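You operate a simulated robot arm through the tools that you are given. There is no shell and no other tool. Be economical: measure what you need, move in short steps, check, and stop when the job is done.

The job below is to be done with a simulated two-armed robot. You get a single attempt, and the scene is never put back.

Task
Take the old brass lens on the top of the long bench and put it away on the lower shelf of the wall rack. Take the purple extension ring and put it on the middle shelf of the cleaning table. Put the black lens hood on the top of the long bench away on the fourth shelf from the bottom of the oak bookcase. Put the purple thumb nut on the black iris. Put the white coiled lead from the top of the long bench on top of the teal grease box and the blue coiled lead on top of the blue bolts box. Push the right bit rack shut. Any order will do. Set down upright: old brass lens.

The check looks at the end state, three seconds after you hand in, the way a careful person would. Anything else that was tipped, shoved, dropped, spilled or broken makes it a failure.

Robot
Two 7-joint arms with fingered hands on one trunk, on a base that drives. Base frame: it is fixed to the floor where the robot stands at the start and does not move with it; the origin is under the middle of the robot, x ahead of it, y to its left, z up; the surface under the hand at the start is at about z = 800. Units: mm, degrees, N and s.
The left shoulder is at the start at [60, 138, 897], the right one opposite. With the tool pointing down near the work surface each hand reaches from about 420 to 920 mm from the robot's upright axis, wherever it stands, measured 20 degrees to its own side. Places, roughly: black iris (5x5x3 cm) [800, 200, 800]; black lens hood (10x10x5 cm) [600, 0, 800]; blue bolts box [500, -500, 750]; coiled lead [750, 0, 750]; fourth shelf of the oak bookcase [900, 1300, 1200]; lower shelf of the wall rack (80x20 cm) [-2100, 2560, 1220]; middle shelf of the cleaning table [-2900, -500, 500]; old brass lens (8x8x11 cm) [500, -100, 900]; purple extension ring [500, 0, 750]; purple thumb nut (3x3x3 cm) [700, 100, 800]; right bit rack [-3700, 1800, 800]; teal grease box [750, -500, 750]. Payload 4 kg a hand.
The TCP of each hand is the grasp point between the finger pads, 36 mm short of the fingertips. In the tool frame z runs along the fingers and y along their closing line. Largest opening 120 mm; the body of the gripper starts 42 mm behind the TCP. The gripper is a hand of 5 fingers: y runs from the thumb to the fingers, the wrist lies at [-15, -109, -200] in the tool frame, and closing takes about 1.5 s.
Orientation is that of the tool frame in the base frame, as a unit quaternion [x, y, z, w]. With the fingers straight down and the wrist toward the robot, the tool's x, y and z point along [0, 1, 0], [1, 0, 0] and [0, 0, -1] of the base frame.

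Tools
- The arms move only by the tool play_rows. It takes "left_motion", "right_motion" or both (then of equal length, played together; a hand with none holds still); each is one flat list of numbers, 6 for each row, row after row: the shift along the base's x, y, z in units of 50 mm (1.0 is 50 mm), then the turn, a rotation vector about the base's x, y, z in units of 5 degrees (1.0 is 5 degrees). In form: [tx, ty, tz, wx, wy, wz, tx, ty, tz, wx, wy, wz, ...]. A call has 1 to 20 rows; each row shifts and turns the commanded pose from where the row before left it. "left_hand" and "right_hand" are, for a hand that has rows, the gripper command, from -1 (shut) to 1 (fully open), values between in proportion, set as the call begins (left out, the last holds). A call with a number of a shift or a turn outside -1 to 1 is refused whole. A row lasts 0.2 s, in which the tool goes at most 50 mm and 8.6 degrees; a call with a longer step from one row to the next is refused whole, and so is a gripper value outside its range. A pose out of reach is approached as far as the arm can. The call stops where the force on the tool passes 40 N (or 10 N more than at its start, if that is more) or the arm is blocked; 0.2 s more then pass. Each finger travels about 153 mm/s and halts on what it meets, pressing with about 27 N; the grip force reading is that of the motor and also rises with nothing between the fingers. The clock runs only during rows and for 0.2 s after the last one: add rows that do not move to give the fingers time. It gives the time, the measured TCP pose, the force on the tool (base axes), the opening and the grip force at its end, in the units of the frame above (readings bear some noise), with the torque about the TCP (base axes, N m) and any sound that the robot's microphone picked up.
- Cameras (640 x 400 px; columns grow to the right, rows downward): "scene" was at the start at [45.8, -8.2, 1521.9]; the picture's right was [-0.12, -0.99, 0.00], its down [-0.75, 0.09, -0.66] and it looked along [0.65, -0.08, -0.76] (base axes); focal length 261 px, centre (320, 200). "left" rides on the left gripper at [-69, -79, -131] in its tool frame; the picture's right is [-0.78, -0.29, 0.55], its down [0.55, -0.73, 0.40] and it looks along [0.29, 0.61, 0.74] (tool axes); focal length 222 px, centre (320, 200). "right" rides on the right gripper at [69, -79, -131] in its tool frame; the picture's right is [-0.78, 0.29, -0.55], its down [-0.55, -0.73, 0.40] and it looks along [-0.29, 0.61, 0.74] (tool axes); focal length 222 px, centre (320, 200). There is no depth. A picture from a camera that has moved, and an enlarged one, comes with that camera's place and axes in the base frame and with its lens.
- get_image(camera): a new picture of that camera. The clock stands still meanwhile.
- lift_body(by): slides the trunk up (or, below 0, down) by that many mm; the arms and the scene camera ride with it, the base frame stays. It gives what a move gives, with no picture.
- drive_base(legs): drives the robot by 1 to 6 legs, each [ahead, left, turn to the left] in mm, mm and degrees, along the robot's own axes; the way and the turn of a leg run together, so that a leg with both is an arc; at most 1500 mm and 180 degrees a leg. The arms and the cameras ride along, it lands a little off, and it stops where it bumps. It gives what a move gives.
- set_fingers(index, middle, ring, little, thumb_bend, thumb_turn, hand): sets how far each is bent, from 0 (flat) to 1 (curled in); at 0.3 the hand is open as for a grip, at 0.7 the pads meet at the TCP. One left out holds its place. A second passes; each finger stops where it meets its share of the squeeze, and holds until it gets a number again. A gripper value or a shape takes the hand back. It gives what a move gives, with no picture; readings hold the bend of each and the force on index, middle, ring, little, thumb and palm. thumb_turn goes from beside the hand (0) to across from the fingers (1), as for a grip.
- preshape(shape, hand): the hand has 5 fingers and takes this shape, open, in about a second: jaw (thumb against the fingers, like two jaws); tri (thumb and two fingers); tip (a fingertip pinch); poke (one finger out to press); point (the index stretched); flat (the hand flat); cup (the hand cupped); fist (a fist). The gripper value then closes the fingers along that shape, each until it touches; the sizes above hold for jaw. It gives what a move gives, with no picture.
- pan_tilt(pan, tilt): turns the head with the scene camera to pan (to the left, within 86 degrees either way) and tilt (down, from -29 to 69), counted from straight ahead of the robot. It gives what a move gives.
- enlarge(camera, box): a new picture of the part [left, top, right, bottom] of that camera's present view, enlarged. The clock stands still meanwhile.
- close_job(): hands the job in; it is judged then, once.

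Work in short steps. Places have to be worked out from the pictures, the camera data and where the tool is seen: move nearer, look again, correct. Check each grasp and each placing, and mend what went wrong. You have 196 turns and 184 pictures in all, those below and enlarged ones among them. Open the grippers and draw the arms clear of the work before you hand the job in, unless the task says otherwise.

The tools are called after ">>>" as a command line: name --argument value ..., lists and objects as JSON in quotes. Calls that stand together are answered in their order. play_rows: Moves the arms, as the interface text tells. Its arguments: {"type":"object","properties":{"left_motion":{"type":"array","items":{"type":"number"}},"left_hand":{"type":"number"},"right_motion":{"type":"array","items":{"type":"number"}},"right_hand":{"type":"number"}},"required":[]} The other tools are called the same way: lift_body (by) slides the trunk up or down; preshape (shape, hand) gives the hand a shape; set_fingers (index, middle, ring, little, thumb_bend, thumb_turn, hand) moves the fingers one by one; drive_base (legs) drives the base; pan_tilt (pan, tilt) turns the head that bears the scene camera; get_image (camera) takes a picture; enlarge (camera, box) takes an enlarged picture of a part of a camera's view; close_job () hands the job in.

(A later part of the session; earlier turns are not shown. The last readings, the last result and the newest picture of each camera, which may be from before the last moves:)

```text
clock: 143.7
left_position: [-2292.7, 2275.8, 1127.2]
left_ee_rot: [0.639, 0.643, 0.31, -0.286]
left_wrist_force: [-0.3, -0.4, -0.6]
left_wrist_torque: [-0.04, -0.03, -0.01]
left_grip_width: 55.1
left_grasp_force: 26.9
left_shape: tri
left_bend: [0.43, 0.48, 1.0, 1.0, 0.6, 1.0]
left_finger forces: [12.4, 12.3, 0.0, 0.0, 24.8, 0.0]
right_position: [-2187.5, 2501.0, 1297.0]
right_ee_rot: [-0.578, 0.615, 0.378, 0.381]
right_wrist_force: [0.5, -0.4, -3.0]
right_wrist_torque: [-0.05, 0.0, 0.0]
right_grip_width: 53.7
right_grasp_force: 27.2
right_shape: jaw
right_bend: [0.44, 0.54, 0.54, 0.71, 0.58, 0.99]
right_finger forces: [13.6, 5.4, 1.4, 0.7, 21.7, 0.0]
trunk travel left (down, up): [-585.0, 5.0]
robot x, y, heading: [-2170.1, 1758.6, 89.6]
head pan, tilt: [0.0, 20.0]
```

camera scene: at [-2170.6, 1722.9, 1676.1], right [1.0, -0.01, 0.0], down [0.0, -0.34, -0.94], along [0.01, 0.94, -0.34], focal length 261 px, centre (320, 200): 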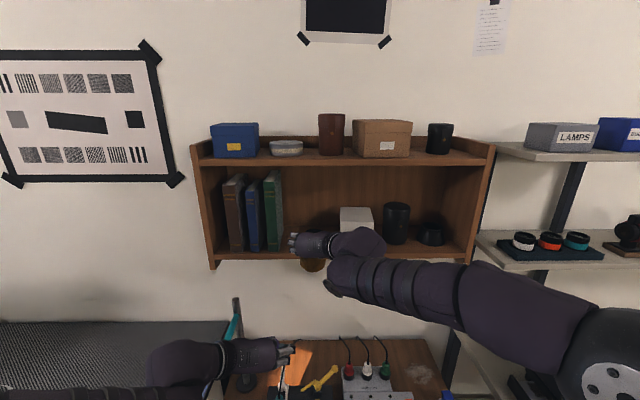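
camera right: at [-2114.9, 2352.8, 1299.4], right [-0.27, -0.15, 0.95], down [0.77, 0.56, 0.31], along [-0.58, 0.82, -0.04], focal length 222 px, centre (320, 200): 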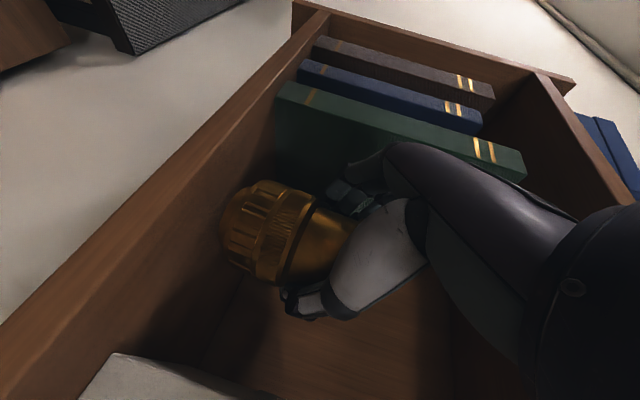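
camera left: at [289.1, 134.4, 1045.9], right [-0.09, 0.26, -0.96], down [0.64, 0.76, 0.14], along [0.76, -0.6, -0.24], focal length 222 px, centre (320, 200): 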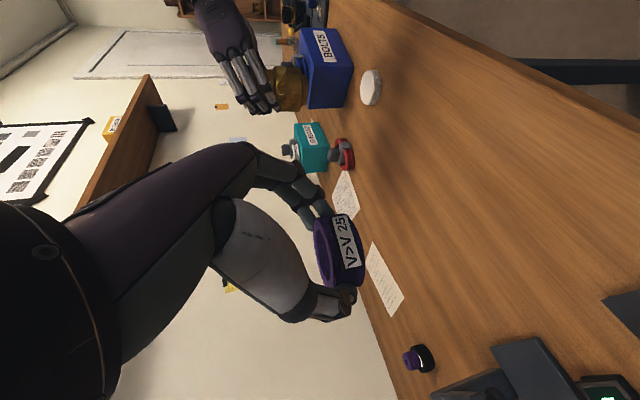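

Not in contact yet; I continue in 3 mm steps.

>>> play_rows --right_motion '[0, 0, -0.07, 0, 0, 0, 0, 0, 0, 0, 0, 0]'

>>> play_rows --right_motion '[0, 0, -0.06, 0, 0, 0, 0, 0, 0, 0, 0, 0]'

```text
clock: 144.3
left_position: [-2292.5, 2273.8, 1126.6]
left_ee_rot: [0.639, 0.643, 0.31, -0.287]
left_wrist_force: [0.1, -0.2, -1.6]
left_wrist_torque: [-0.04, 0.02, -0.02]
left_grip_width: 55.0
left_grasp_force: 26.1
left_shape: tri
left_bend: [0.43, 0.48, 1.0, 1.0, 0.6, 1.0]
left_finger forces: [12.5, 12.3, 0.0, 0.0, 24.9, 0.1]
right_position: [-2189.1, 2501.5, 1296.0]
right_ee_rot: [-0.578, 0.615, 0.379, 0.381]
right_wrist_force: [0.0, 2.8, 1.8]
right_wrist_torque: [0.04, -0.02, 0.02]
right_grip_width: 53.6
right_grasp_force: 26.9
right_shape: jaw
right_bend: [0.44, 0.53, 0.54, 0.71, 0.58, 1.0]
right_finger forces: [13.5, 6.4, 2.1, 1.8, 22.8, 0.1]
trunk travel left (down, up): [-585.0, 5.0]
robot x, y, heading: [-2169.8, 1757.1, 89.5]
head pan, tilt: [0.0, 20.0]
```

```text
clock: 144.9
left_position: [-2293.3, 2273.5, 1127.3]
left_ee_rot: [0.639, 0.643, 0.309, -0.286]
left_wrist_force: [0.1, -0.2, -0.8]
left_wrist_torque: [0.0, -0.02, 0.02]
left_grip_width: 54.7
left_grasp_force: 27.1
left_shape: tri
left_bend: [0.43, 0.48, 1.0, 1.0, 0.6, 1.0]
left_finger forces: [12.6, 12.3, 0.1, 0.1, 24.8, 0.0]
right_position: [-2189.2, 2501.5, 1293.5]
right_ee_rot: [-0.578, 0.614, 0.379, 0.381]
right_wrist_force: [-2.7, 2.5, 7.3]
right_wrist_torque: [0.11, -0.06, 0.03]
right_grip_width: 53.5
right_grasp_force: 27.2
right_shape: jaw
right_bend: [0.44, 0.53, 0.53, 0.71, 0.58, 1.0]
right_finger forces: [12.5, 7.1, 3.4, 2.5, 22.4, 0.0]
trunk travel left (down, up): [-585.0, 5.0]
robot x, y, heading: [-2167.1, 1752.7, 89.5]
head pan, tilt: [0.0, 20.0]
```

Lens rests on the shelf. Open to ~90 mm and look before withdrawing.

>>> play_rows --right_motion '[0, 0, 0.03, 0, 0, 0, 0, 0, 0, 0, 0, 0, 0, 0, 0, 0, 0, 0, 0, 0, 0, 0, 0, 0]' --right_hand 0.55

>>> get_image --camera "right"

>>> enlarge --camera "scene" --box '[200, 190, 420, 330]'

```text
clock: 145.9
left_position: [-2292.2, 2274.3, 1126.4]
left_ee_rot: [0.638, 0.644, 0.309, -0.287]
left_wrist_force: [-0.6, 0.5, -0.8]
left_wrist_torque: [-0.03, 0.0, 0.01]
left_grip_width: 55.1
left_grasp_force: 27.3
left_shape: tri
left_bend: [0.43, 0.48, 1.0, 1.0, 0.6, 1.0]
left_finger forces: [12.5, 12.3, 0.1, 0.0, 24.8, 0.1]
right_position: [-2188.6, 2502.0, 1294.0]
right_ee_rot: [-0.577, 0.615, 0.378, 0.381]
right_wrist_force: [0.0, -0.2, -0.1]
right_wrist_torque: [0.0, 0.0, 0.01]
right_grip_width: 92.9
right_grasp_force: 0.0
right_shape: jaw
right_bend: [0.33, 0.36, 0.35, 0.53, 0.39, 0.99]
right_finger forces: [0.0, 0.0, 0.1, 0.0, 0.0, 0.0]
trunk travel left (down, up): [-585.0, 5.0]
robot x, y, heading: [-2169.7, 1757.1, 89.8]
head pan, tilt: [0.0, 20.0]
```

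```text
79 pictures are left
camera right: at [-2116.0, 2351.0, 1285.6], right [-0.27, -0.15, 0.95], down [0.77, 0.56, 0.31], along [-0.58, 0.82, -0.04], focal length 222 px, centre (320, 200)
```

right: 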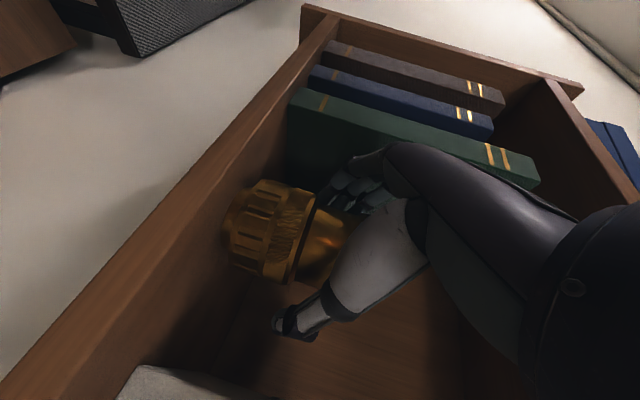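

```text
2.86 times, centred on (310, 260) of scene
camera zoom: at [-2169.6, 1819.2, 1676.1], right [1.0, -0.01, 0.0], down [0.0, -0.34, -0.94], along [0.01, 0.94, -0.34], focal length 747 px, centre (349, 29)
```

zoom: 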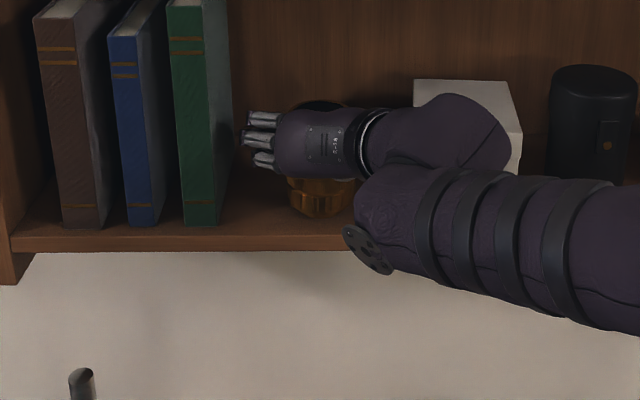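

Standing upright and free. Withdraw straight back.

>>> play_rows --right_motion '[0, -0.3, 0, 0, 0, 0, 0, -0.5, 0, 0, 0, 0, 0, -0.8, 0, 0, 0, 0, 0, -0.8, 0, 0, 0, 0, 0, 0, 0, 0, 0, 0]'

>>> enlarge --camera "scene" --box '[200, 150, 420, 330]'

```text
clock: 147.1
left_position: [-2292.6, 2274.9, 1126.1]
left_ee_rot: [0.639, 0.643, 0.309, -0.287]
left_wrist_force: [0.9, 0.8, -0.9]
left_wrist_torque: [-0.05, -0.02, 0.01]
left_grip_width: 54.8
left_grasp_force: 26.8
left_shape: tri
left_bend: [0.43, 0.48, 1.0, 1.0, 0.6, 1.0]
left_finger forces: [12.5, 12.3, 0.1, 0.1, 24.9, 0.0]
right_position: [-2190.2, 2384.6, 1291.2]
right_ee_rot: [-0.578, 0.616, 0.377, 0.38]
right_wrist_force: [0.1, -0.6, -0.5]
right_wrist_torque: [0.0, 0.01, 0.02]
right_grip_width: 92.7
right_grasp_force: 0.0
right_shape: jaw
right_bend: [0.33, 0.36, 0.34, 0.53, 0.39, 0.99]
right_finger forces: [0.0, 0.0, 0.0, 0.0, 0.0, 0.0]
trunk travel left (down, up): [-585.0, 5.0]
robot x, y, heading: [-2167.1, 1754.9, 89.5]
head pan, tilt: [0.0, 20.0]
```

```text
2.22 times, centred on (310, 240) of scene
camera zoom: at [-2169.5, 1820.1, 1676.1], right [1.0, -0.01, 0.0], down [0.0, -0.34, -0.94], along [0.01, 0.94, -0.34], focal length 581 px, centre (342, 111)
```

zoom: 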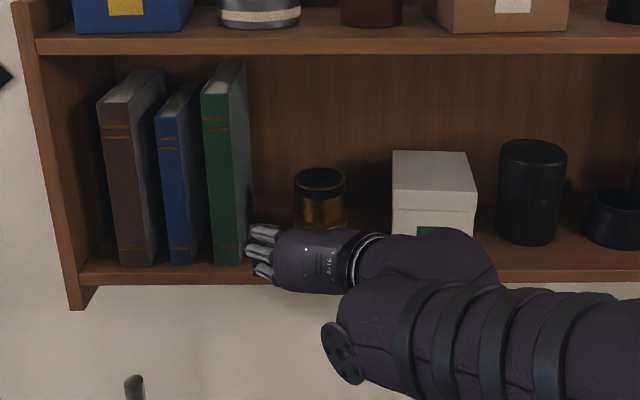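

Lens stands upright on the lower shelf. I back off 700 mm, turn left to face −x, and survey for the bit rack.

>>> drive_base --legs '[[-750, 0, 0], [0, 0, 90]]'

>>> pan_tilt --pan -15 --tilt 20

>>> get_image --camera "scene"

>>> pan_tilt --pan 50 --tilt 20

>>> get_image --camera "scene"

```text
clock: 154.8
left_position: [-2703.3, 915.4, 1126.8]
left_ee_rot: [0.026, 0.906, 0.03, -0.421]
left_wrist_force: [-1.1, 0.7, -0.8]
left_wrist_torque: [-0.04, -0.02, 0.02]
left_grip_width: 55.1
left_grasp_force: 27.5
left_shape: tri
left_bend: [0.43, 0.48, 1.0, 1.0, 0.61, 1.0]
left_finger forces: [12.3, 12.1, 0.1, 0.0, 24.5, 0.1]
right_position: [-2805.6, 1023.8, 1291.2]
right_ee_rot: [0.842, -0.053, -0.536, -0.02]
right_wrist_force: [0.5, 0.0, 0.4]
right_wrist_torque: [0.01, -0.01, 0.02]
right_grip_width: 92.5
right_grasp_force: 0.2
right_shape: jaw
right_bend: [0.33, 0.36, 0.34, 0.53, 0.39, 0.99]
right_finger forces: [0.0, 0.0, 0.1, 0.0, 0.0, 0.1]
trunk travel left (down, up): [-585.0, 5.0]
robot x, y, heading: [-2180.4, 1005.3, 175.6]
head pan, tilt: [0.0, 20.0]
```

```text
clock: 155.6
left_position: [-2703.3, 915.4, 1127.0]
left_ee_rot: [0.026, 0.906, 0.029, -0.421]
left_wrist_force: [-0.1, -0.5, -0.9]
left_wrist_torque: [0.01, -0.04, 0.0]
left_grip_width: 54.8
left_grasp_force: 26.8
left_shape: tri
left_bend: [0.43, 0.48, 1.0, 1.0, 0.61, 1.0]
left_finger forces: [12.3, 12.2, 0.0, 0.0, 24.4, 0.0]
right_position: [-2806.6, 1024.5, 1291.3]
right_ee_rot: [0.842, -0.053, -0.536, -0.02]
right_wrist_force: [-0.3, 0.6, 0.3]
right_wrist_torque: [0.03, -0.01, 0.02]
right_grip_width: 92.7
right_grasp_force: 0.1
right_shape: jaw
right_bend: [0.33, 0.36, 0.34, 0.53, 0.39, 0.99]
right_finger forces: [0.1, 0.1, 0.0, 0.1, 0.0, 0.1]
trunk travel left (down, up): [-585.0, 5.0]
robot x, y, heading: [-2176.7, 1002.5, 175.8]
head pan, tilt: [-15.0, 20.0]
```

```text
76 pictures are left
camera scene: at [-2238.1, 1036.1, 1676.1], right [0.33, 0.94, 0.0], down [0.32, -0.11, -0.94], along [-0.89, 0.31, -0.34], focal length 261 px, centre (320, 200)
```

scene: 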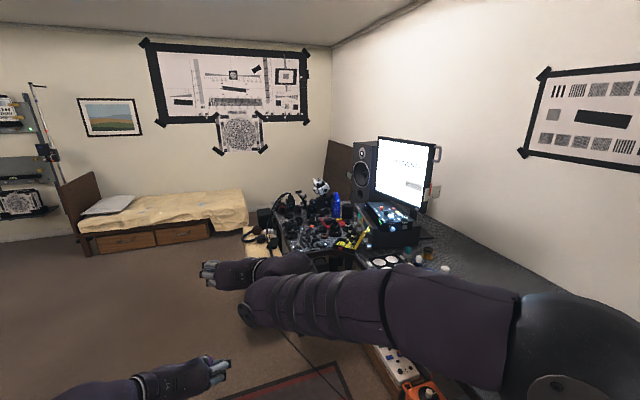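

```text
clock: 157.0
left_position: [-2704.2, 915.6, 1126.6]
left_ee_rot: [0.026, 0.906, 0.029, -0.422]
left_wrist_force: [0.5, 0.1, -1.1]
left_wrist_torque: [-0.01, -0.03, 0.0]
left_grip_width: 54.9
left_grasp_force: 27.2
left_shape: tri
left_bend: [0.43, 0.48, 1.0, 1.0, 0.61, 1.0]
left_finger forces: [12.3, 12.3, 0.0, 0.0, 24.4, 0.0]
right_position: [-2806.1, 1023.6, 1292.6]
right_ee_rot: [0.842, -0.053, -0.536, -0.02]
right_wrist_force: [-0.6, -0.6, -0.1]
right_wrist_torque: [0.04, -0.01, 0.01]
right_grip_width: 92.8
right_grasp_force: 0.0
right_shape: jaw
right_bend: [0.33, 0.36, 0.34, 0.53, 0.39, 0.99]
right_finger forces: [0.1, 0.1, 0.1, 0.1, 0.0, 0.0]
trunk travel left (down, up): [-585.0, 5.0]
robot x, y, heading: [-2178.0, 1005.4, 175.8]
head pan, tilt: [50.0, 20.0]
```

```text
75 pictures are left
camera scene: at [-2215.2, 938.8, 1676.1], right [-0.72, 0.7, 0.0], down [0.24, 0.24, -0.94], along [-0.66, -0.67, -0.34], focal length 261 px, centre (320, 200)
```

scene: 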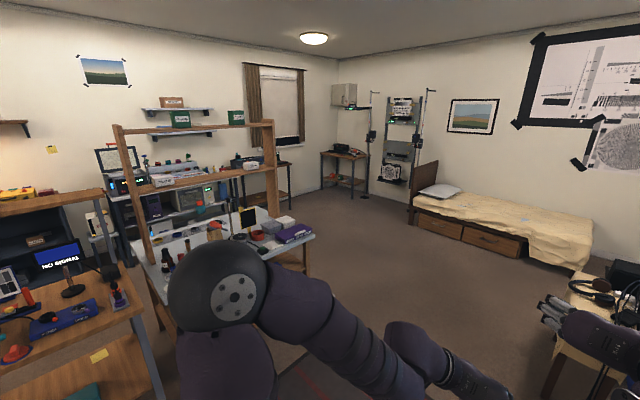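

I zoom toward the desk where the bit racks should be.

>>> pan_tilt --pan -22 --tilt 20

>>> enlarge --camera "scene" --box '[180, 130, 420, 290]'

```text
clock: 158.4
left_position: [-2704.0, 915.7, 1126.7]
left_ee_rot: [0.025, 0.906, 0.03, -0.421]
left_wrist_force: [0.0, 0.5, -1.0]
left_wrist_torque: [-0.02, 0.0, -0.04]
left_grip_width: 54.8
left_grasp_force: 26.8
left_shape: tri
left_bend: [0.43, 0.48, 1.0, 1.0, 0.61, 1.0]
left_finger forces: [12.3, 12.1, 0.0, 0.0, 24.4, 0.0]
right_position: [-2806.1, 1025.0, 1292.7]
right_ee_rot: [0.842, -0.053, -0.536, -0.02]
right_wrist_force: [-0.2, 0.3, 0.1]
right_wrist_torque: [-0.03, 0.0, 0.0]
right_grip_width: 92.8
right_grasp_force: 0.0
right_shape: jaw
right_bend: [0.33, 0.36, 0.34, 0.53, 0.39, 0.99]
right_finger forces: [0.0, 0.0, 0.0, 0.0, 0.0, 0.0]
trunk travel left (down, up): [-585.0, 5.0]
robot x, y, heading: [-2180.2, 1006.5, 175.6]
head pan, tilt: [-22.0, 20.0]
```

```text
2.50 times, centred on (300, 210) of scene
camera zoom: at [-2233.7, 1046.6, 1676.1], right [0.44, 0.9, 0.0], down [0.31, -0.15, -0.94], along [-0.84, 0.41, -0.34], focal length 654 px, centre (370, 175)
```

zoom: 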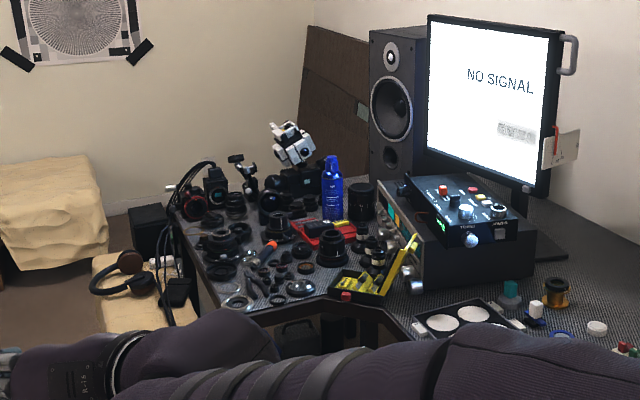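

The racks are near the desk's inner corner (~(−3700,1800)). I drive closer and face it.

>>> drive_base --legs '[[550, 0, 0], [0, 0, -35]]'

>>> pan_tilt --pan 0 --tilt 30

>>> get_image --camera "scene"

```text
clock: 163.3
left_position: [-3214.0, 1276.0, 1127.0]
left_ee_rot: [0.297, 0.857, 0.155, -0.393]
left_wrist_force: [0.4, -0.4, -1.1]
left_wrist_torque: [-0.03, -0.06, 0.02]
left_grip_width: 54.9
left_grasp_force: 26.8
left_shape: tri
left_bend: [0.43, 0.48, 1.0, 1.0, 0.61, 1.0]
left_finger forces: [12.1, 12.2, 0.1, 0.1, 24.2, 0.1]
right_position: [-3237.7, 1423.0, 1292.0]
right_ee_rot: [0.787, -0.304, -0.505, -0.18]
right_wrist_force: [0.1, 0.2, 0.7]
right_wrist_torque: [-0.03, 0.0, -0.02]
right_grip_width: 92.9
right_grasp_force: 0.0
right_shape: jaw
right_bend: [0.33, 0.36, 0.34, 0.53, 0.39, 0.99]
right_finger forces: [0.0, 0.0, 0.0, 0.1, 0.0, 0.0]
trunk travel left (down, up): [-585.0, 5.0]
robot x, y, heading: [-2732.4, 1049.1, 140.8]
head pan, tilt: [-22.0, 20.0]
```

```text
clock: 164.1
left_position: [-3215.9, 1275.4, 1126.9]
left_ee_rot: [0.297, 0.857, 0.155, -0.392]
left_wrist_force: [-0.4, 0.5, 0.0]
left_wrist_torque: [0.01, -0.03, -0.01]
left_grip_width: 54.8
left_grasp_force: 27.5
left_shape: tri
left_bend: [0.43, 0.48, 1.0, 1.0, 0.61, 1.0]
left_finger forces: [12.0, 12.2, 0.0, 0.0, 24.2, 0.0]
right_position: [-3235.9, 1422.9, 1291.7]
right_ee_rot: [0.787, -0.303, -0.506, -0.179]
right_wrist_force: [0.8, -0.2, 0.7]
right_wrist_torque: [-0.03, 0.02, -0.01]
right_grip_width: 92.7
right_grasp_force: 0.0
right_shape: jaw
right_bend: [0.33, 0.36, 0.34, 0.53, 0.39, 0.99]
right_finger forces: [0.0, 0.0, 0.0, 0.0, 0.1, 0.0]
trunk travel left (down, up): [-585.0, 5.0]
robot x, y, heading: [-2735.0, 1046.3, 140.9]
head pan, tilt: [0.0, 30.0]
```

```text
73 pictures are left
camera scene: at [-2780.4, 1088.0, 1660.1], right [0.63, 0.77, 0.0], down [0.39, -0.32, -0.87], along [-0.67, 0.55, -0.5], focal length 261 px, centre (320, 200)
```

scene: 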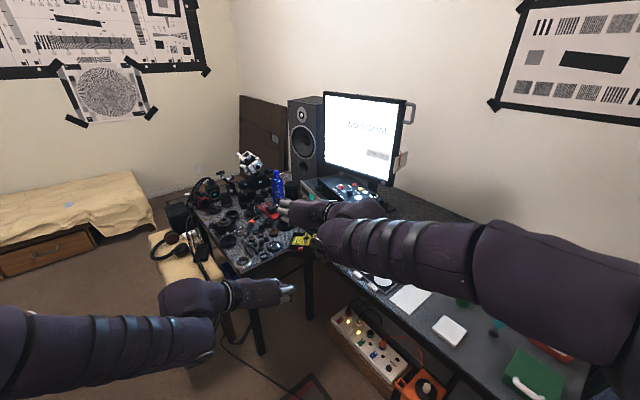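

The arm blocks the view; I move the right hand 300 mm to the robot's right and zoom in.

>>> play_rows --right_motion '[0.61, 0.76, 0, 0, 0, 0, 0.61, 0.76, 0, 0, 0, 0, 0.61, 0.76, 0, 0, 0, 0, 0.61, 0.76, 0, 0, 0, 0, 0.61, 0.76, 0, 0, 0, 0, 0.61, 0.76, 0, 0, 0, 0, 0.61, 0.76, 0, 0, 0, 0]'

>>> enlarge --camera "scene" --box '[180, 140, 420, 290]'

```text
clock: 165.7
left_position: [-3215.3, 1276.0, 1125.7]
left_ee_rot: [0.296, 0.856, 0.156, -0.393]
left_wrist_force: [-0.3, 0.4, 0.3]
left_wrist_torque: [-0.08, -0.03, 0.0]
left_grip_width: 54.8
left_grasp_force: 27.0
left_shape: tri
left_bend: [0.43, 0.48, 1.0, 1.0, 0.61, 1.0]
left_finger forces: [12.0, 12.1, 0.0, 0.0, 24.1, 0.1]
right_position: [-3024.0, 1690.0, 1292.1]
right_ee_rot: [0.788, -0.304, -0.505, -0.178]
right_wrist_force: [0.1, 0.9, 0.5]
right_wrist_torque: [0.0, 0.01, 0.02]
right_grip_width: 92.9
right_grasp_force: 0.1
right_shape: jaw
right_bend: [0.33, 0.36, 0.34, 0.53, 0.39, 0.99]
right_finger forces: [0.0, 0.1, 0.0, 0.0, 0.0, 0.1]
trunk travel left (down, up): [-585.0, 5.0]
robot x, y, heading: [-2727.4, 1043.7, 140.6]
head pan, tilt: [0.0, 30.0]
```

```text
2.67 times, centred on (300, 215) of scene
camera zoom: at [-2779.9, 1089.1, 1660.1], right [0.63, 0.77, 0.0], down [0.39, -0.32, -0.87], along [-0.67, 0.55, -0.5], focal length 697 px, centre (373, 160)
```

zoom: 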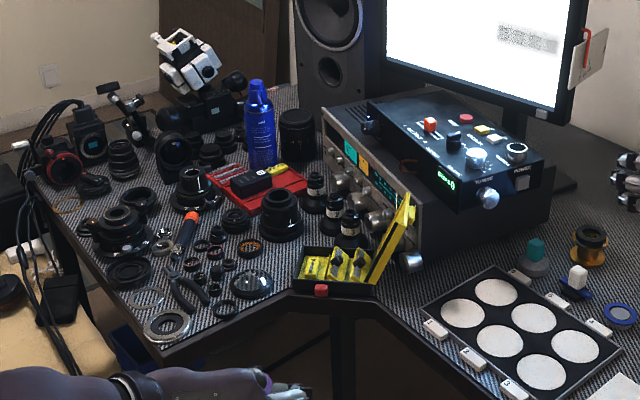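

A small bit case with a raised yellow lid sits near the desk corner – likely the right bit rack. Zooming more.

>>> enlarge --camera "scene" --box '[250, 190, 350, 265]'

```text
5.33 times, centred on (300, 228) of scene
camera zoom: at [-2779.9, 1089.1, 1660.1], right [0.63, 0.77, 0.0], down [0.39, -0.32, -0.87], along [-0.67, 0.55, -0.5], focal length 1394 px, centre (427, 53)
```

zoom: 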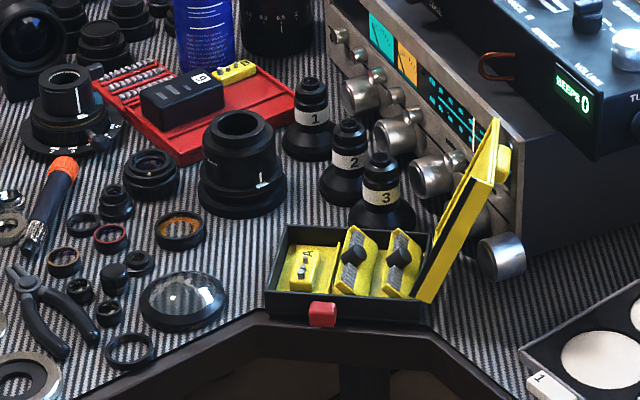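

Inside the case are tilted racks with bits. I re-point the right hand downwards (65° back), then drive nearer for a close look.

>>> play_rows --right_motion '[0, 0, 0, -0.63, -0.77, 0, 0, 0, 0, -0.63, -0.77, 0, 0, 0, 0, -0.63, -0.77, 0, 0, 0, 0, -0.63, -0.77, 0, 0, 0, 0, -0.63, -0.77, 0, 0, 0, 0, -0.63, -0.77, 0, 0, 0, 0, -0.63, -0.77, 0, 0, 0, 0, -0.63, -0.77, 0, 0, 0, 0, -0.63, -0.77, 0, 0, 0, 0, -0.63, -0.77, 0, 0, 0, 0, -0.63, -0.77, 0, 0, 0, 0, -0.63, -0.77, 0, 0, 0, 0, -0.63, -0.77, 0]'

>>> drive_base --legs '[[0, 150, 0], [430, 0, -8]]'

>>> pan_tilt --pan 0 --tilt 50

>>> get_image --camera "scene"

```text
clock: 168.5
left_position: [-3216.3, 1275.9, 1126.9]
left_ee_rot: [0.297, 0.857, 0.154, -0.392]
left_wrist_force: [0.0, 0.2, -2.1]
left_wrist_torque: [0.0, -0.03, 0.01]
left_grip_width: 54.6
left_grasp_force: 26.9
left_shape: tri
left_bend: [0.43, 0.48, 1.0, 1.0, 0.61, 1.0]
left_finger forces: [11.9, 12.1, 0.0, 0.1, 24.2, 0.0]
right_position: [-3023.7, 1690.6, 1291.4]
right_ee_rot: [0.935, -0.354, 0.002, -0.011]
right_wrist_force: [0.7, 0.7, -0.3]
right_wrist_torque: [-0.01, -0.01, 0.0]
right_grip_width: 92.9
right_grasp_force: 0.0
right_shape: jaw
right_bend: [0.33, 0.36, 0.34, 0.53, 0.39, 0.99]
right_finger forces: [0.0, 0.0, 0.0, 0.1, 0.0, 0.0]
trunk travel left (down, up): [-585.0, 5.0]
robot x, y, heading: [-2733.9, 1050.3, 140.7]
head pan, tilt: [0.0, 30.0]
```

```text
clock: 172.1
left_position: [-3588.2, 1517.3, 1126.7]
left_ee_rot: [0.356, 0.834, 0.181, -0.381]
left_wrist_force: [0.5, -0.7, -1.6]
left_wrist_torque: [-0.01, -0.03, 0.01]
left_grip_width: 55.3
left_grasp_force: 26.8
left_shape: tri
left_bend: [0.43, 0.48, 1.0, 1.0, 0.61, 1.0]
left_finger forces: [11.9, 12.2, 0.0, 0.0, 24.1, 0.0]
right_position: [-3339.9, 1899.9, 1291.8]
right_ee_rot: [0.908, -0.419, 0.002, -0.01]
right_wrist_force: [0.5, 0.2, 0.0]
right_wrist_torque: [-0.01, 0.0, 0.02]
right_grip_width: 92.7
right_grasp_force: 0.1
right_shape: jaw
right_bend: [0.33, 0.36, 0.34, 0.53, 0.39, 0.99]
right_finger forces: [0.0, 0.0, 0.0, 0.0, 0.0, 0.1]
trunk travel left (down, up): [-585.0, 5.0]
robot x, y, heading: [-3136.4, 1221.6, 132.8]
head pan, tilt: [0.0, 30.0]
```

```text
clock: 173.0
left_position: [-3587.6, 1516.0, 1127.0]
left_ee_rot: [0.357, 0.833, 0.182, -0.381]
left_wrist_force: [-1.1, -0.2, -2.1]
left_wrist_torque: [-0.03, -0.03, 0.02]
left_grip_width: 54.7
left_grasp_force: 26.7
left_shape: tri
left_bend: [0.43, 0.48, 1.0, 1.0, 0.61, 1.0]
left_finger forces: [11.9, 12.2, 0.0, 0.0, 24.2, 0.0]
right_position: [-3338.3, 1900.1, 1292.4]
right_ee_rot: [0.908, -0.419, 0.002, -0.01]
right_wrist_force: [-0.1, -0.2, -0.8]
right_wrist_torque: [0.0, 0.02, 0.01]
right_grip_width: 93.2
right_grasp_force: 0.0
right_shape: jaw
right_bend: [0.33, 0.36, 0.34, 0.53, 0.39, 0.99]
right_finger forces: [0.1, 0.0, 0.0, 0.1, 0.1, 0.0]
trunk travel left (down, up): [-585.0, 5.0]
robot x, y, heading: [-3141.5, 1225.4, 132.8]
head pan, tilt: [0.0, 50.0]
```

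```text
70 pictures are left
camera scene: at [-3174.9, 1259.7, 1630.6], right [0.73, 0.68, 0.0], down [0.52, -0.56, -0.64], along [-0.44, 0.47, -0.77], focal length 261 px, centre (320, 200)
```

scene: 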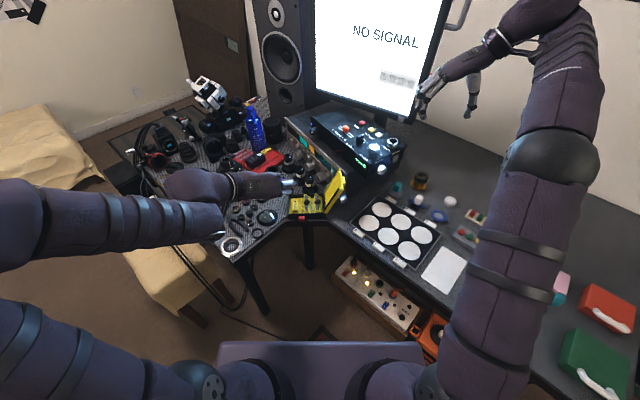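

Zoom on the case from here.

>>> enlarge --camera "scene" --box '[275, 160, 355, 225]'

```text
6.15 times, centred on (315, 192) of scene
camera zoom: at [-3174.9, 1259.7, 1630.6], right [0.73, 0.68, 0.0], down [0.52, -0.56, -0.64], along [-0.44, 0.47, -0.77], focal length 1609 px, centre (351, 246)
```

zoom: 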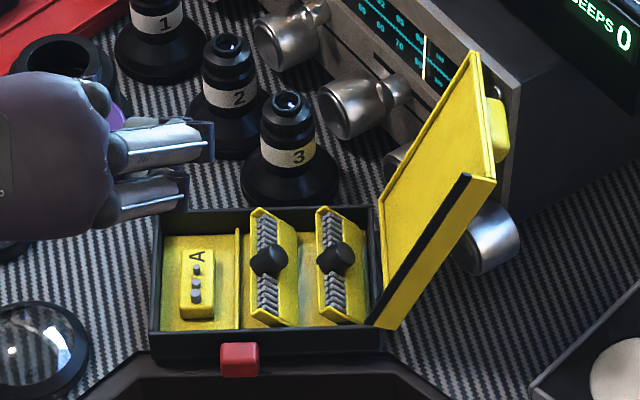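

I lower the right hand to view the racks from the other side with its camera.

>>> play_rows --right_motion '[-0.3, -0.25, -0.8, 0, 0, 0, -0.3, -0.25, -0.8, 0, 0, 0, -0.3, -0.25, -0.8, 0, 0, 0, -0.3, -0.25, -0.8, 0, 0, 0, -0.3, -0.25, -0.8, 0, 0, 0, -0.1, 0, -0.8, 0, 0, 0, 0, 0, 0, 0, 0, 0]'

>>> get_image --camera "right"

```text
clock: 174.6
left_position: [-3587.7, 1515.0, 1127.2]
left_ee_rot: [0.357, 0.833, 0.182, -0.381]
left_wrist_force: [0.1, -0.6, -0.3]
left_wrist_torque: [0.0, -0.01, -0.02]
left_grip_width: 54.8
left_grasp_force: 27.4
left_shape: tri
left_bend: [0.43, 0.48, 1.0, 1.0, 0.61, 1.0]
left_finger forces: [11.8, 12.3, 0.0, 0.0, 24.2, 0.0]
right_position: [-3414.5, 1836.6, 1051.7]
right_ee_rot: [0.908, -0.419, 0.002, -0.011]
right_wrist_force: [-0.7, 0.7, 1.3]
right_wrist_torque: [0.0, 0.02, 0.0]
right_grip_width: 93.0
right_grasp_force: 0.1
right_shape: jaw
right_bend: [0.33, 0.36, 0.34, 0.53, 0.39, 0.99]
right_finger forces: [0.0, 0.2, 0.0, 0.0, 0.0, 0.0]
trunk travel left (down, up): [-585.0, 5.0]
robot x, y, heading: [-3138.9, 1224.2, 132.9]
head pan, tilt: [0.0, 50.0]
```

```text
68 pictures are left
camera right: at [-3310.7, 1833.7, 1185.2], right [-0.74, 0.4, 0.55], down [0.21, 0.9, -0.38], along [-0.64, -0.17, -0.75], focal length 222 px, centre (320, 200)
```

right: 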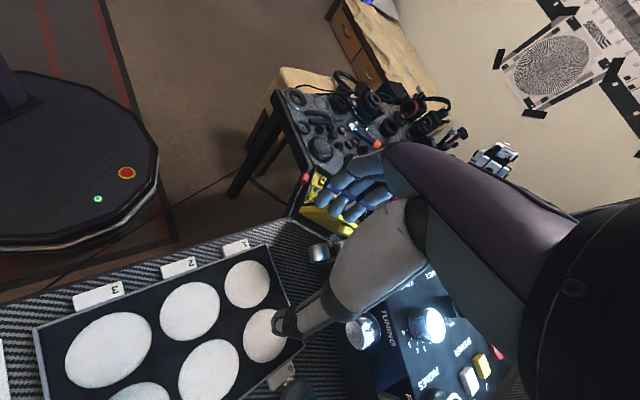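

The lid blocks this view. Try the left hand's camera.

>>> get_image --camera "left"

```text
67 pictures are left
camera left: at [-3547.8, 1355.1, 1156.8], right [-0.13, -0.24, -0.96], down [-0.99, -0.02, 0.14], along [-0.05, 0.97, -0.24], focal length 222 px, centre (320, 200)
```

left: 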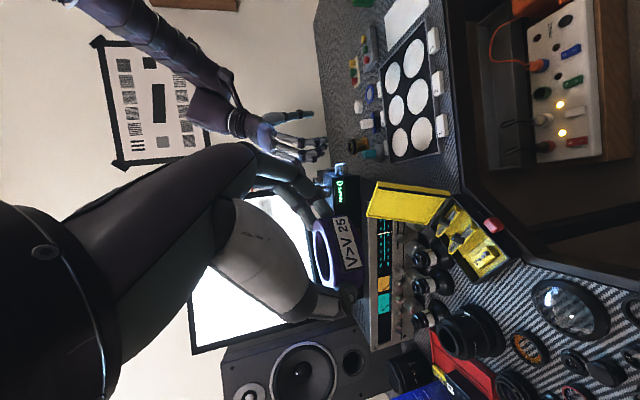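

Useful; I zoom there.

>>> enlarge --camera "left" --box '[360, 170, 520, 290]'

```text
3.33 times, centred on (440, 230) of left
camera zoom: at [-3547.8, 1355.1, 1156.8], right [-0.13, -0.24, -0.96], down [-0.99, -0.02, 0.14], along [-0.05, 0.97, -0.24], focal length 740 px, centre (-80, 100)
```

zoom: 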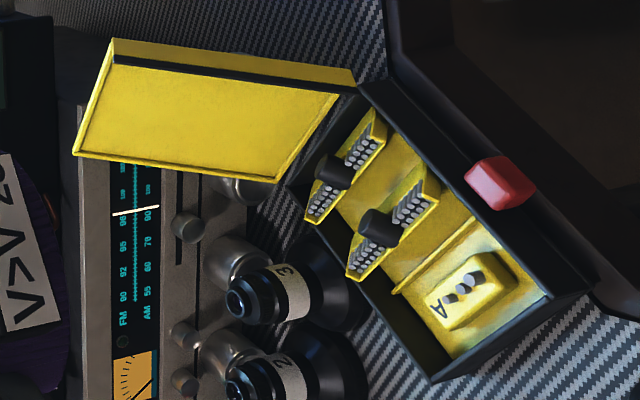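

More magnification on the two racks.

>>> enlarge --camera "left" --box '[425, 190, 505, 250]'

>>> enlarge --camera "scene" --box '[295, 180, 335, 210]'

```text
6.67 times, centred on (465, 220) of left
camera zoom: at [-3547.8, 1355.1, 1156.8], right [-0.13, -0.24, -0.96], down [-0.99, -0.02, 0.14], along [-0.05, 0.97, -0.24], focal length 1481 px, centre (-647, 67)
```

zoom: 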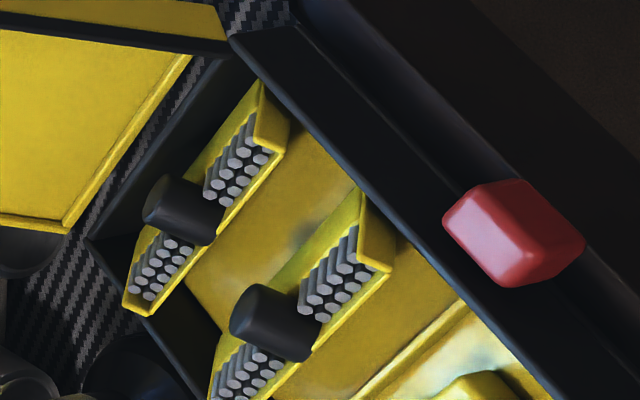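

```text
13.33 times, centred on (315, 195) of scene
camera zoom: at [-3174.6, 1259.0, 1630.6], right [0.73, 0.68, 0.0], down [0.52, -0.56, -0.64], along [-0.44, 0.47, -0.77], focal length 3486 px, centre (387, 267)
```

zoom: 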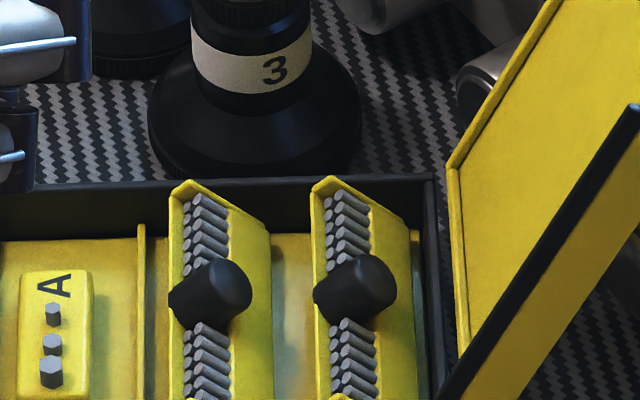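

The racks appear hinged along their left edge with the right edge and black knob raised (knob ≈ (−3654,1755,~793)). I'll press the right rack down with one finger: first rotate the right hand so its wrist is toward the robot and set the poke shape.

>>> play_rows --right_motion '[0, 0, 0.9, 0, 0, -1, 0, 0, 0.3, 0, 0, -1, 0, 0, 0, 0, 0, -1, 0, 0, 0, 0, 0, -1, 0, 0, 0, 0, 0, -1, 0, 0, 0, 0, 0, -1, 0, 0, 0, 0, 0, -1, 0, 0, 0, 0, 0, -1, 0, 0, 0, 0, 0, -1, 0, 0, 0, 0, 0, -1, 0, 0, 0, 0, 0, -1, 0, 0, 0, 0, 0, -1, 0, 0, 0, 0, 0, -1, 0, 0, 0, 0, 0, -1, 0, 0, 0, 0, 0, -1, 0, 0, 0, 0, 0, -1, 0, 0, 0, 0, 0, -1, 0, 0, 0, 0, 0, -1]'

>>> preshape --hand "right" --shape "poke"

>>> get_image --camera "right"

>>> get_image --camera "scene"

```text
clock: 178.4
left_position: [-3588.0, 1516.8, 1127.0]
left_ee_rot: [0.356, 0.834, 0.182, -0.38]
left_wrist_force: [0.0, -0.1, -1.4]
left_wrist_torque: [-0.01, -0.02, 0.01]
left_grip_width: 54.9
left_grasp_force: 27.2
left_shape: tri
left_bend: [0.43, 0.48, 1.0, 1.0, 0.61, 1.0]
left_finger forces: [11.8, 12.3, 0.0, 0.0, 24.2, 0.0]
right_position: [-3419.0, 1837.9, 1111.7]
right_ee_rot: [-0.345, 0.939, -0.009, 0.006]
right_wrist_force: [0.3, -0.2, -0.7]
right_wrist_torque: [-0.01, -0.01, 0.0]
right_grip_width: 93.0
right_grasp_force: 0.1
right_shape: jaw
right_bend: [0.33, 0.36, 0.34, 0.53, 0.39, 0.99]
right_finger forces: [0.0, 0.0, 0.0, 0.0, 0.1, 0.1]
trunk travel left (down, up): [-585.0, 5.0]
robot x, y, heading: [-3142.9, 1226.4, 132.8]
head pan, tilt: [0.0, 50.0]
```

```text
clock: 179.3
left_position: [-3587.9, 1516.9, 1126.7]
left_ee_rot: [0.357, 0.833, 0.182, -0.381]
left_wrist_force: [0.0, 0.2, -1.7]
left_wrist_torque: [-0.03, -0.03, 0.0]
left_grip_width: 55.2
left_grasp_force: 26.6
left_shape: tri
left_bend: [0.43, 0.48, 1.0, 1.0, 0.61, 1.0]
left_finger forces: [11.9, 12.3, 0.0, 0.0, 24.2, 0.1]
right_position: [-3418.4, 1837.8, 1111.3]
right_ee_rot: [-0.346, 0.938, -0.009, 0.006]
right_wrist_force: [-0.4, -0.5, 0.5]
right_wrist_torque: [-0.03, 0.02, -0.02]
right_grip_width: 0.0
right_grasp_force: 0.0
right_shape: poke
right_bend: [0.7, 0.7, 0.99, 0.99, 1.0, 1.0]
right_finger forces: [0.0, 0.0, 0.0, 0.0, 0.0, 0.0]
trunk travel left (down, up): [-585.0, 5.0]
robot x, y, heading: [-3143.8, 1224.9, 132.8]
head pan, tilt: [0.0, 50.0]
```

```text
63 pictures are left
camera right: at [-3422.8, 1735.1, 1245.4], right [0.4, 0.74, 0.54], down [0.9, -0.21, -0.38], along [-0.17, 0.64, -0.75], focal length 222 px, centre (320, 200)
```

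right: 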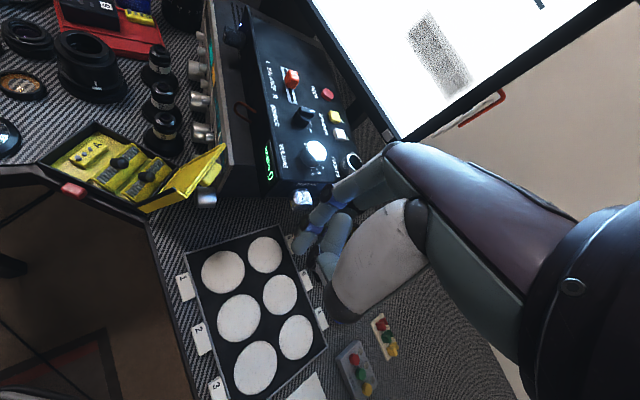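

```text
62 pictures are left
camera scene: at [-3174.8, 1259.5, 1630.6], right [0.73, 0.68, 0.0], down [0.52, -0.56, -0.64], along [-0.44, 0.47, -0.77], focal length 261 px, centre (320, 200)
```

scene: 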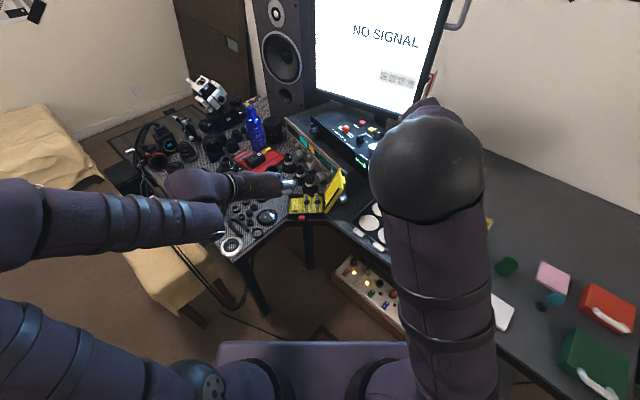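

Good view from the right camera too. Zoom there.

>>> enlarge --camera "right" --box '[40, 115, 180, 220]'

```text
3.81 times, centred on (110, 168) of right
camera zoom: at [-3422.8, 1735.1, 1245.4], right [0.4, 0.74, 0.54], down [0.9, -0.21, -0.38], along [-0.17, 0.64, -0.75], focal length 846 px, centre (1120, 324)
```

zoom: 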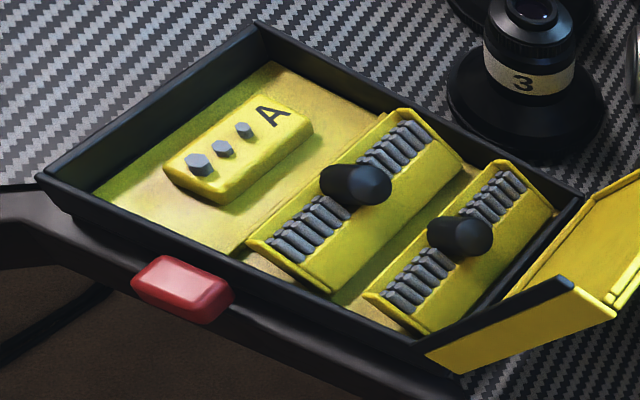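

The rack's right edge is low (hinge) and its left/bits edge with the knob is raised ~26 mm, leaning left; pressing the raised edge/knob down-left folds it flat. I make a single-finger shape and move the left hand aside.

>>> set_fingers --hand "right" --index 0.6 --middle 1 --ring 1 --little 1 --thumb_bend 1 --thumb_turn 0.3

>>> play_rows --left_motion '[-0.6, -0.55, 0, 0, 0, 0, -0.6, -0.55, 0, 0, 0, 0, -0.6, -0.55, 0, 0, 0, 0, -0.4, -0.4, 0, 0, 0, 0]' --right_motion '[-0.85, -0.3, 0, 0, 0, 0, -0.85, -0.3, 0, 0, 0, 0, -0.85, -0.3, 0, 0, 0, 0, -0.85, -0.3, 0, 0, 0, 0]'

>>> get_image --camera "right"

>>> get_image --camera "scene"

```text
clock: 180.3
left_position: [-3587.6, 1516.3, 1126.8]
left_ee_rot: [0.358, 0.833, 0.182, -0.38]
left_wrist_force: [-0.4, 0.6, -0.8]
left_wrist_torque: [-0.01, 0.0, -0.01]
left_grip_width: 55.0
left_grasp_force: 26.9
left_shape: tri
left_bend: [0.43, 0.48, 1.0, 1.0, 0.61, 1.0]
left_finger forces: [11.8, 12.3, 0.0, 0.0, 24.3, 0.0]
right_position: [-3419.4, 1837.0, 1110.9]
right_ee_rot: [-0.347, 0.938, -0.008, 0.006]
right_wrist_force: [0.8, -0.2, -0.3]
right_wrist_torque: [-0.03, 0.02, -0.02]
right_grip_width: 59.5
right_grasp_force: 0.0
right_shape: fingers
right_bend: [0.6, 1.0, 1.0, 1.0, 1.0, 0.31]
right_finger forces: [0.0, 0.1, 0.1, 0.0, 0.1, 0.1]
trunk travel left (down, up): [-585.0, 5.0]
robot x, y, heading: [-3143.2, 1225.2, 132.8]
head pan, tilt: [0.0, 50.0]
```

```text
clock: 181.3
left_position: [-3701.2, 1415.0, 1126.1]
left_ee_rot: [0.356, 0.834, 0.182, -0.38]
left_wrist_force: [0.0, -0.1, -1.3]
left_wrist_torque: [-0.01, -0.01, -0.02]
left_grip_width: 54.9
left_grasp_force: 27.0
left_shape: tri
left_bend: [0.44, 0.48, 1.0, 1.0, 0.61, 1.0]
left_finger forces: [11.4, 12.4, 0.0, 0.0, 24.3, 0.1]
right_position: [-3591.3, 1775.6, 1110.2]
right_ee_rot: [-0.346, 0.938, -0.008, 0.006]
right_wrist_force: [-0.2, 0.3, -0.9]
right_wrist_torque: [0.03, -0.01, 0.02]
right_grip_width: 59.3
right_grasp_force: 0.2
right_shape: fingers
right_bend: [0.6, 1.0, 1.0, 1.0, 1.0, 0.31]
right_finger forces: [0.0, 0.1, 0.1, 0.1, 0.1, 0.0]
trunk travel left (down, up): [-585.0, 5.0]
robot x, y, heading: [-3137.7, 1222.1, 132.8]
head pan, tilt: [0.0, 50.0]
```

```text
60 pictures are left
camera right: at [-3594.4, 1673.4, 1244.3], right [0.4, 0.74, 0.55], down [0.9, -0.21, -0.38], along [-0.17, 0.64, -0.75], focal length 222 px, centre (320, 200)
```

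right: 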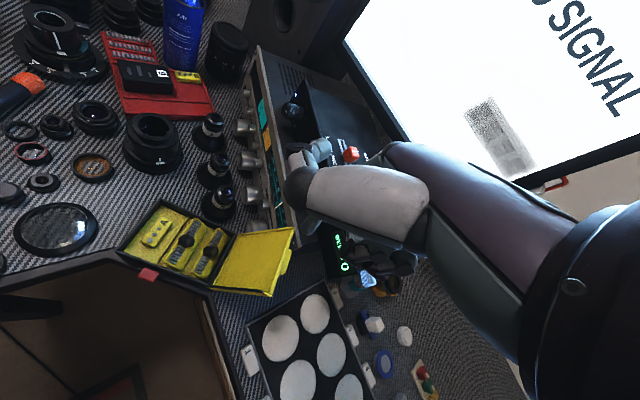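

```text
59 pictures are left
camera scene: at [-3176.0, 1259.1, 1630.5], right [0.74, 0.68, 0.0], down [0.52, -0.56, -0.64], along [-0.44, 0.47, -0.77], focal length 261 px, centre (320, 200)
```

scene: 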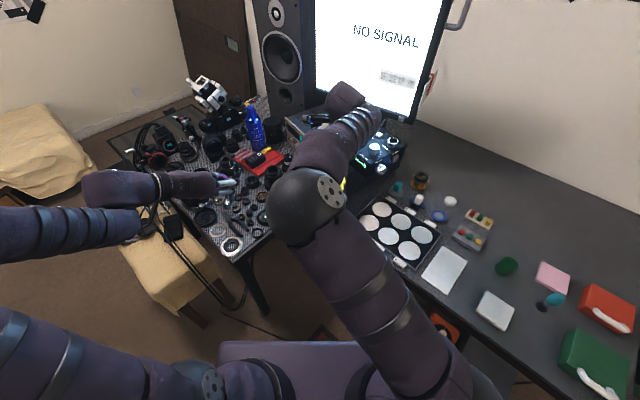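

Zoom on the right view to see the finger and the racks.

>>> enlarge --camera "right" --box '[110, 110, 430, 310]'

```text
2.00 times, centred on (270, 210) of right
camera zoom: at [-3594.4, 1673.4, 1244.3], right [0.4, 0.74, 0.55], down [0.9, -0.21, -0.38], along [-0.17, 0.64, -0.75], focal length 444 px, centre (420, 180)
```

zoom: 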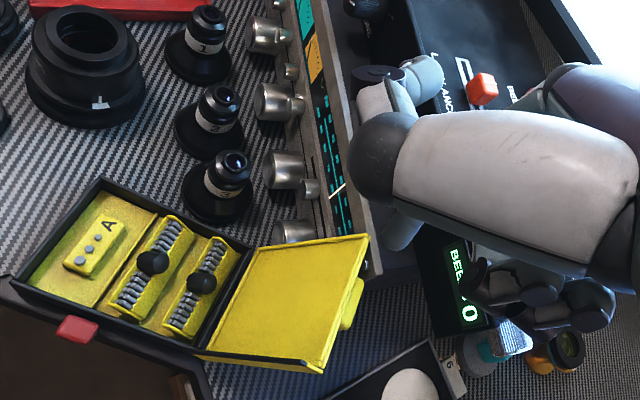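

The thumb is in the way in that pose. A closed fingertip pinch makes a narrow beak at the TCP – I switch to that.

>>> preshape --hand "right" --shape "tip"

>>> play_rows --right_motion '[0, 0, 0, 0, 0, 0, 0, 0, 0, 0, 0, 0, 0, 0, 0, 0, 0, 0, 0, 0, 0, 0, 0, 0, 0, 0, 0, 0, 0, 0]' --right_hand -1

>>> enlarge --camera "right" --box '[110, 110, 430, 310]'

```text
clock: 182.2
left_position: [-3698.1, 1415.1, 1126.2]
left_ee_rot: [0.357, 0.833, 0.182, -0.381]
left_wrist_force: [-0.5, -0.8, -0.9]
left_wrist_torque: [-0.02, -0.03, 0.01]
left_grip_width: 54.8
left_grasp_force: 26.8
left_shape: tri
left_bend: [0.44, 0.48, 1.0, 1.0, 0.61, 1.0]
left_finger forces: [11.3, 12.4, 0.0, 0.1, 24.2, 0.1]
right_position: [-3589.1, 1775.7, 1111.6]
right_ee_rot: [-0.347, 0.938, -0.008, 0.006]
right_wrist_force: [-1.4, 0.1, -0.2]
right_wrist_torque: [0.0, 0.0, 0.01]
right_grip_width: 119.8
right_grasp_force: 0.1
right_shape: tip
right_bend: [0.31, 0.98, 0.99, 0.99, 0.3, 0.97]
right_finger forces: [0.0, 0.0, 0.0, 0.0, 0.1, 0.0]
trunk travel left (down, up): [-585.0, 5.0]
robot x, y, heading: [-3140.3, 1222.6, 132.9]
head pan, tilt: [0.0, 50.0]
```

```text
clock: 183.4
left_position: [-3699.9, 1415.0, 1125.6]
left_ee_rot: [0.357, 0.834, 0.181, -0.38]
left_wrist_force: [-0.1, 0.5, -1.8]
left_wrist_torque: [-0.04, -0.01, 0.0]
left_grip_width: 54.8
left_grasp_force: 27.0
left_shape: tri
left_bend: [0.44, 0.48, 1.0, 1.0, 0.61, 1.0]
left_finger forces: [11.4, 12.4, 0.0, 0.1, 24.2, 0.0]
right_position: [-3589.9, 1776.5, 1111.0]
right_ee_rot: [-0.346, 0.938, -0.008, 0.006]
right_wrist_force: [0.6, 0.1, -0.9]
right_wrist_torque: [-0.01, 0.0, -0.04]
right_grip_width: 0.1
right_grasp_force: 27.5
right_shape: tip
right_bend: [0.7, 1.0, 1.0, 1.0, 0.68, 1.0]
right_finger forces: [0.0, 0.0, 0.1, 0.0, 0.0, 0.0]
trunk travel left (down, up): [-585.0, 5.0]
robot x, y, heading: [-3140.0, 1223.7, 132.7]
head pan, tilt: [0.0, 50.0]
```

```text
2.00 times, centred on (270, 210) of right
camera zoom: at [-3593.0, 1673.7, 1244.7], right [0.4, 0.74, 0.54], down [0.9, -0.21, -0.38], along [-0.17, 0.64, -0.75], focal length 444 px, centre (420, 180)
```

zoom: 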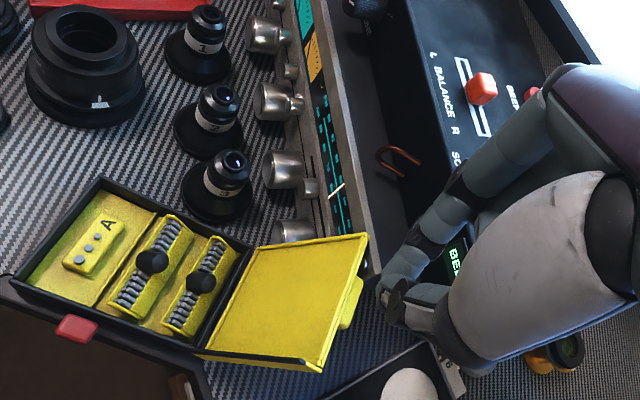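

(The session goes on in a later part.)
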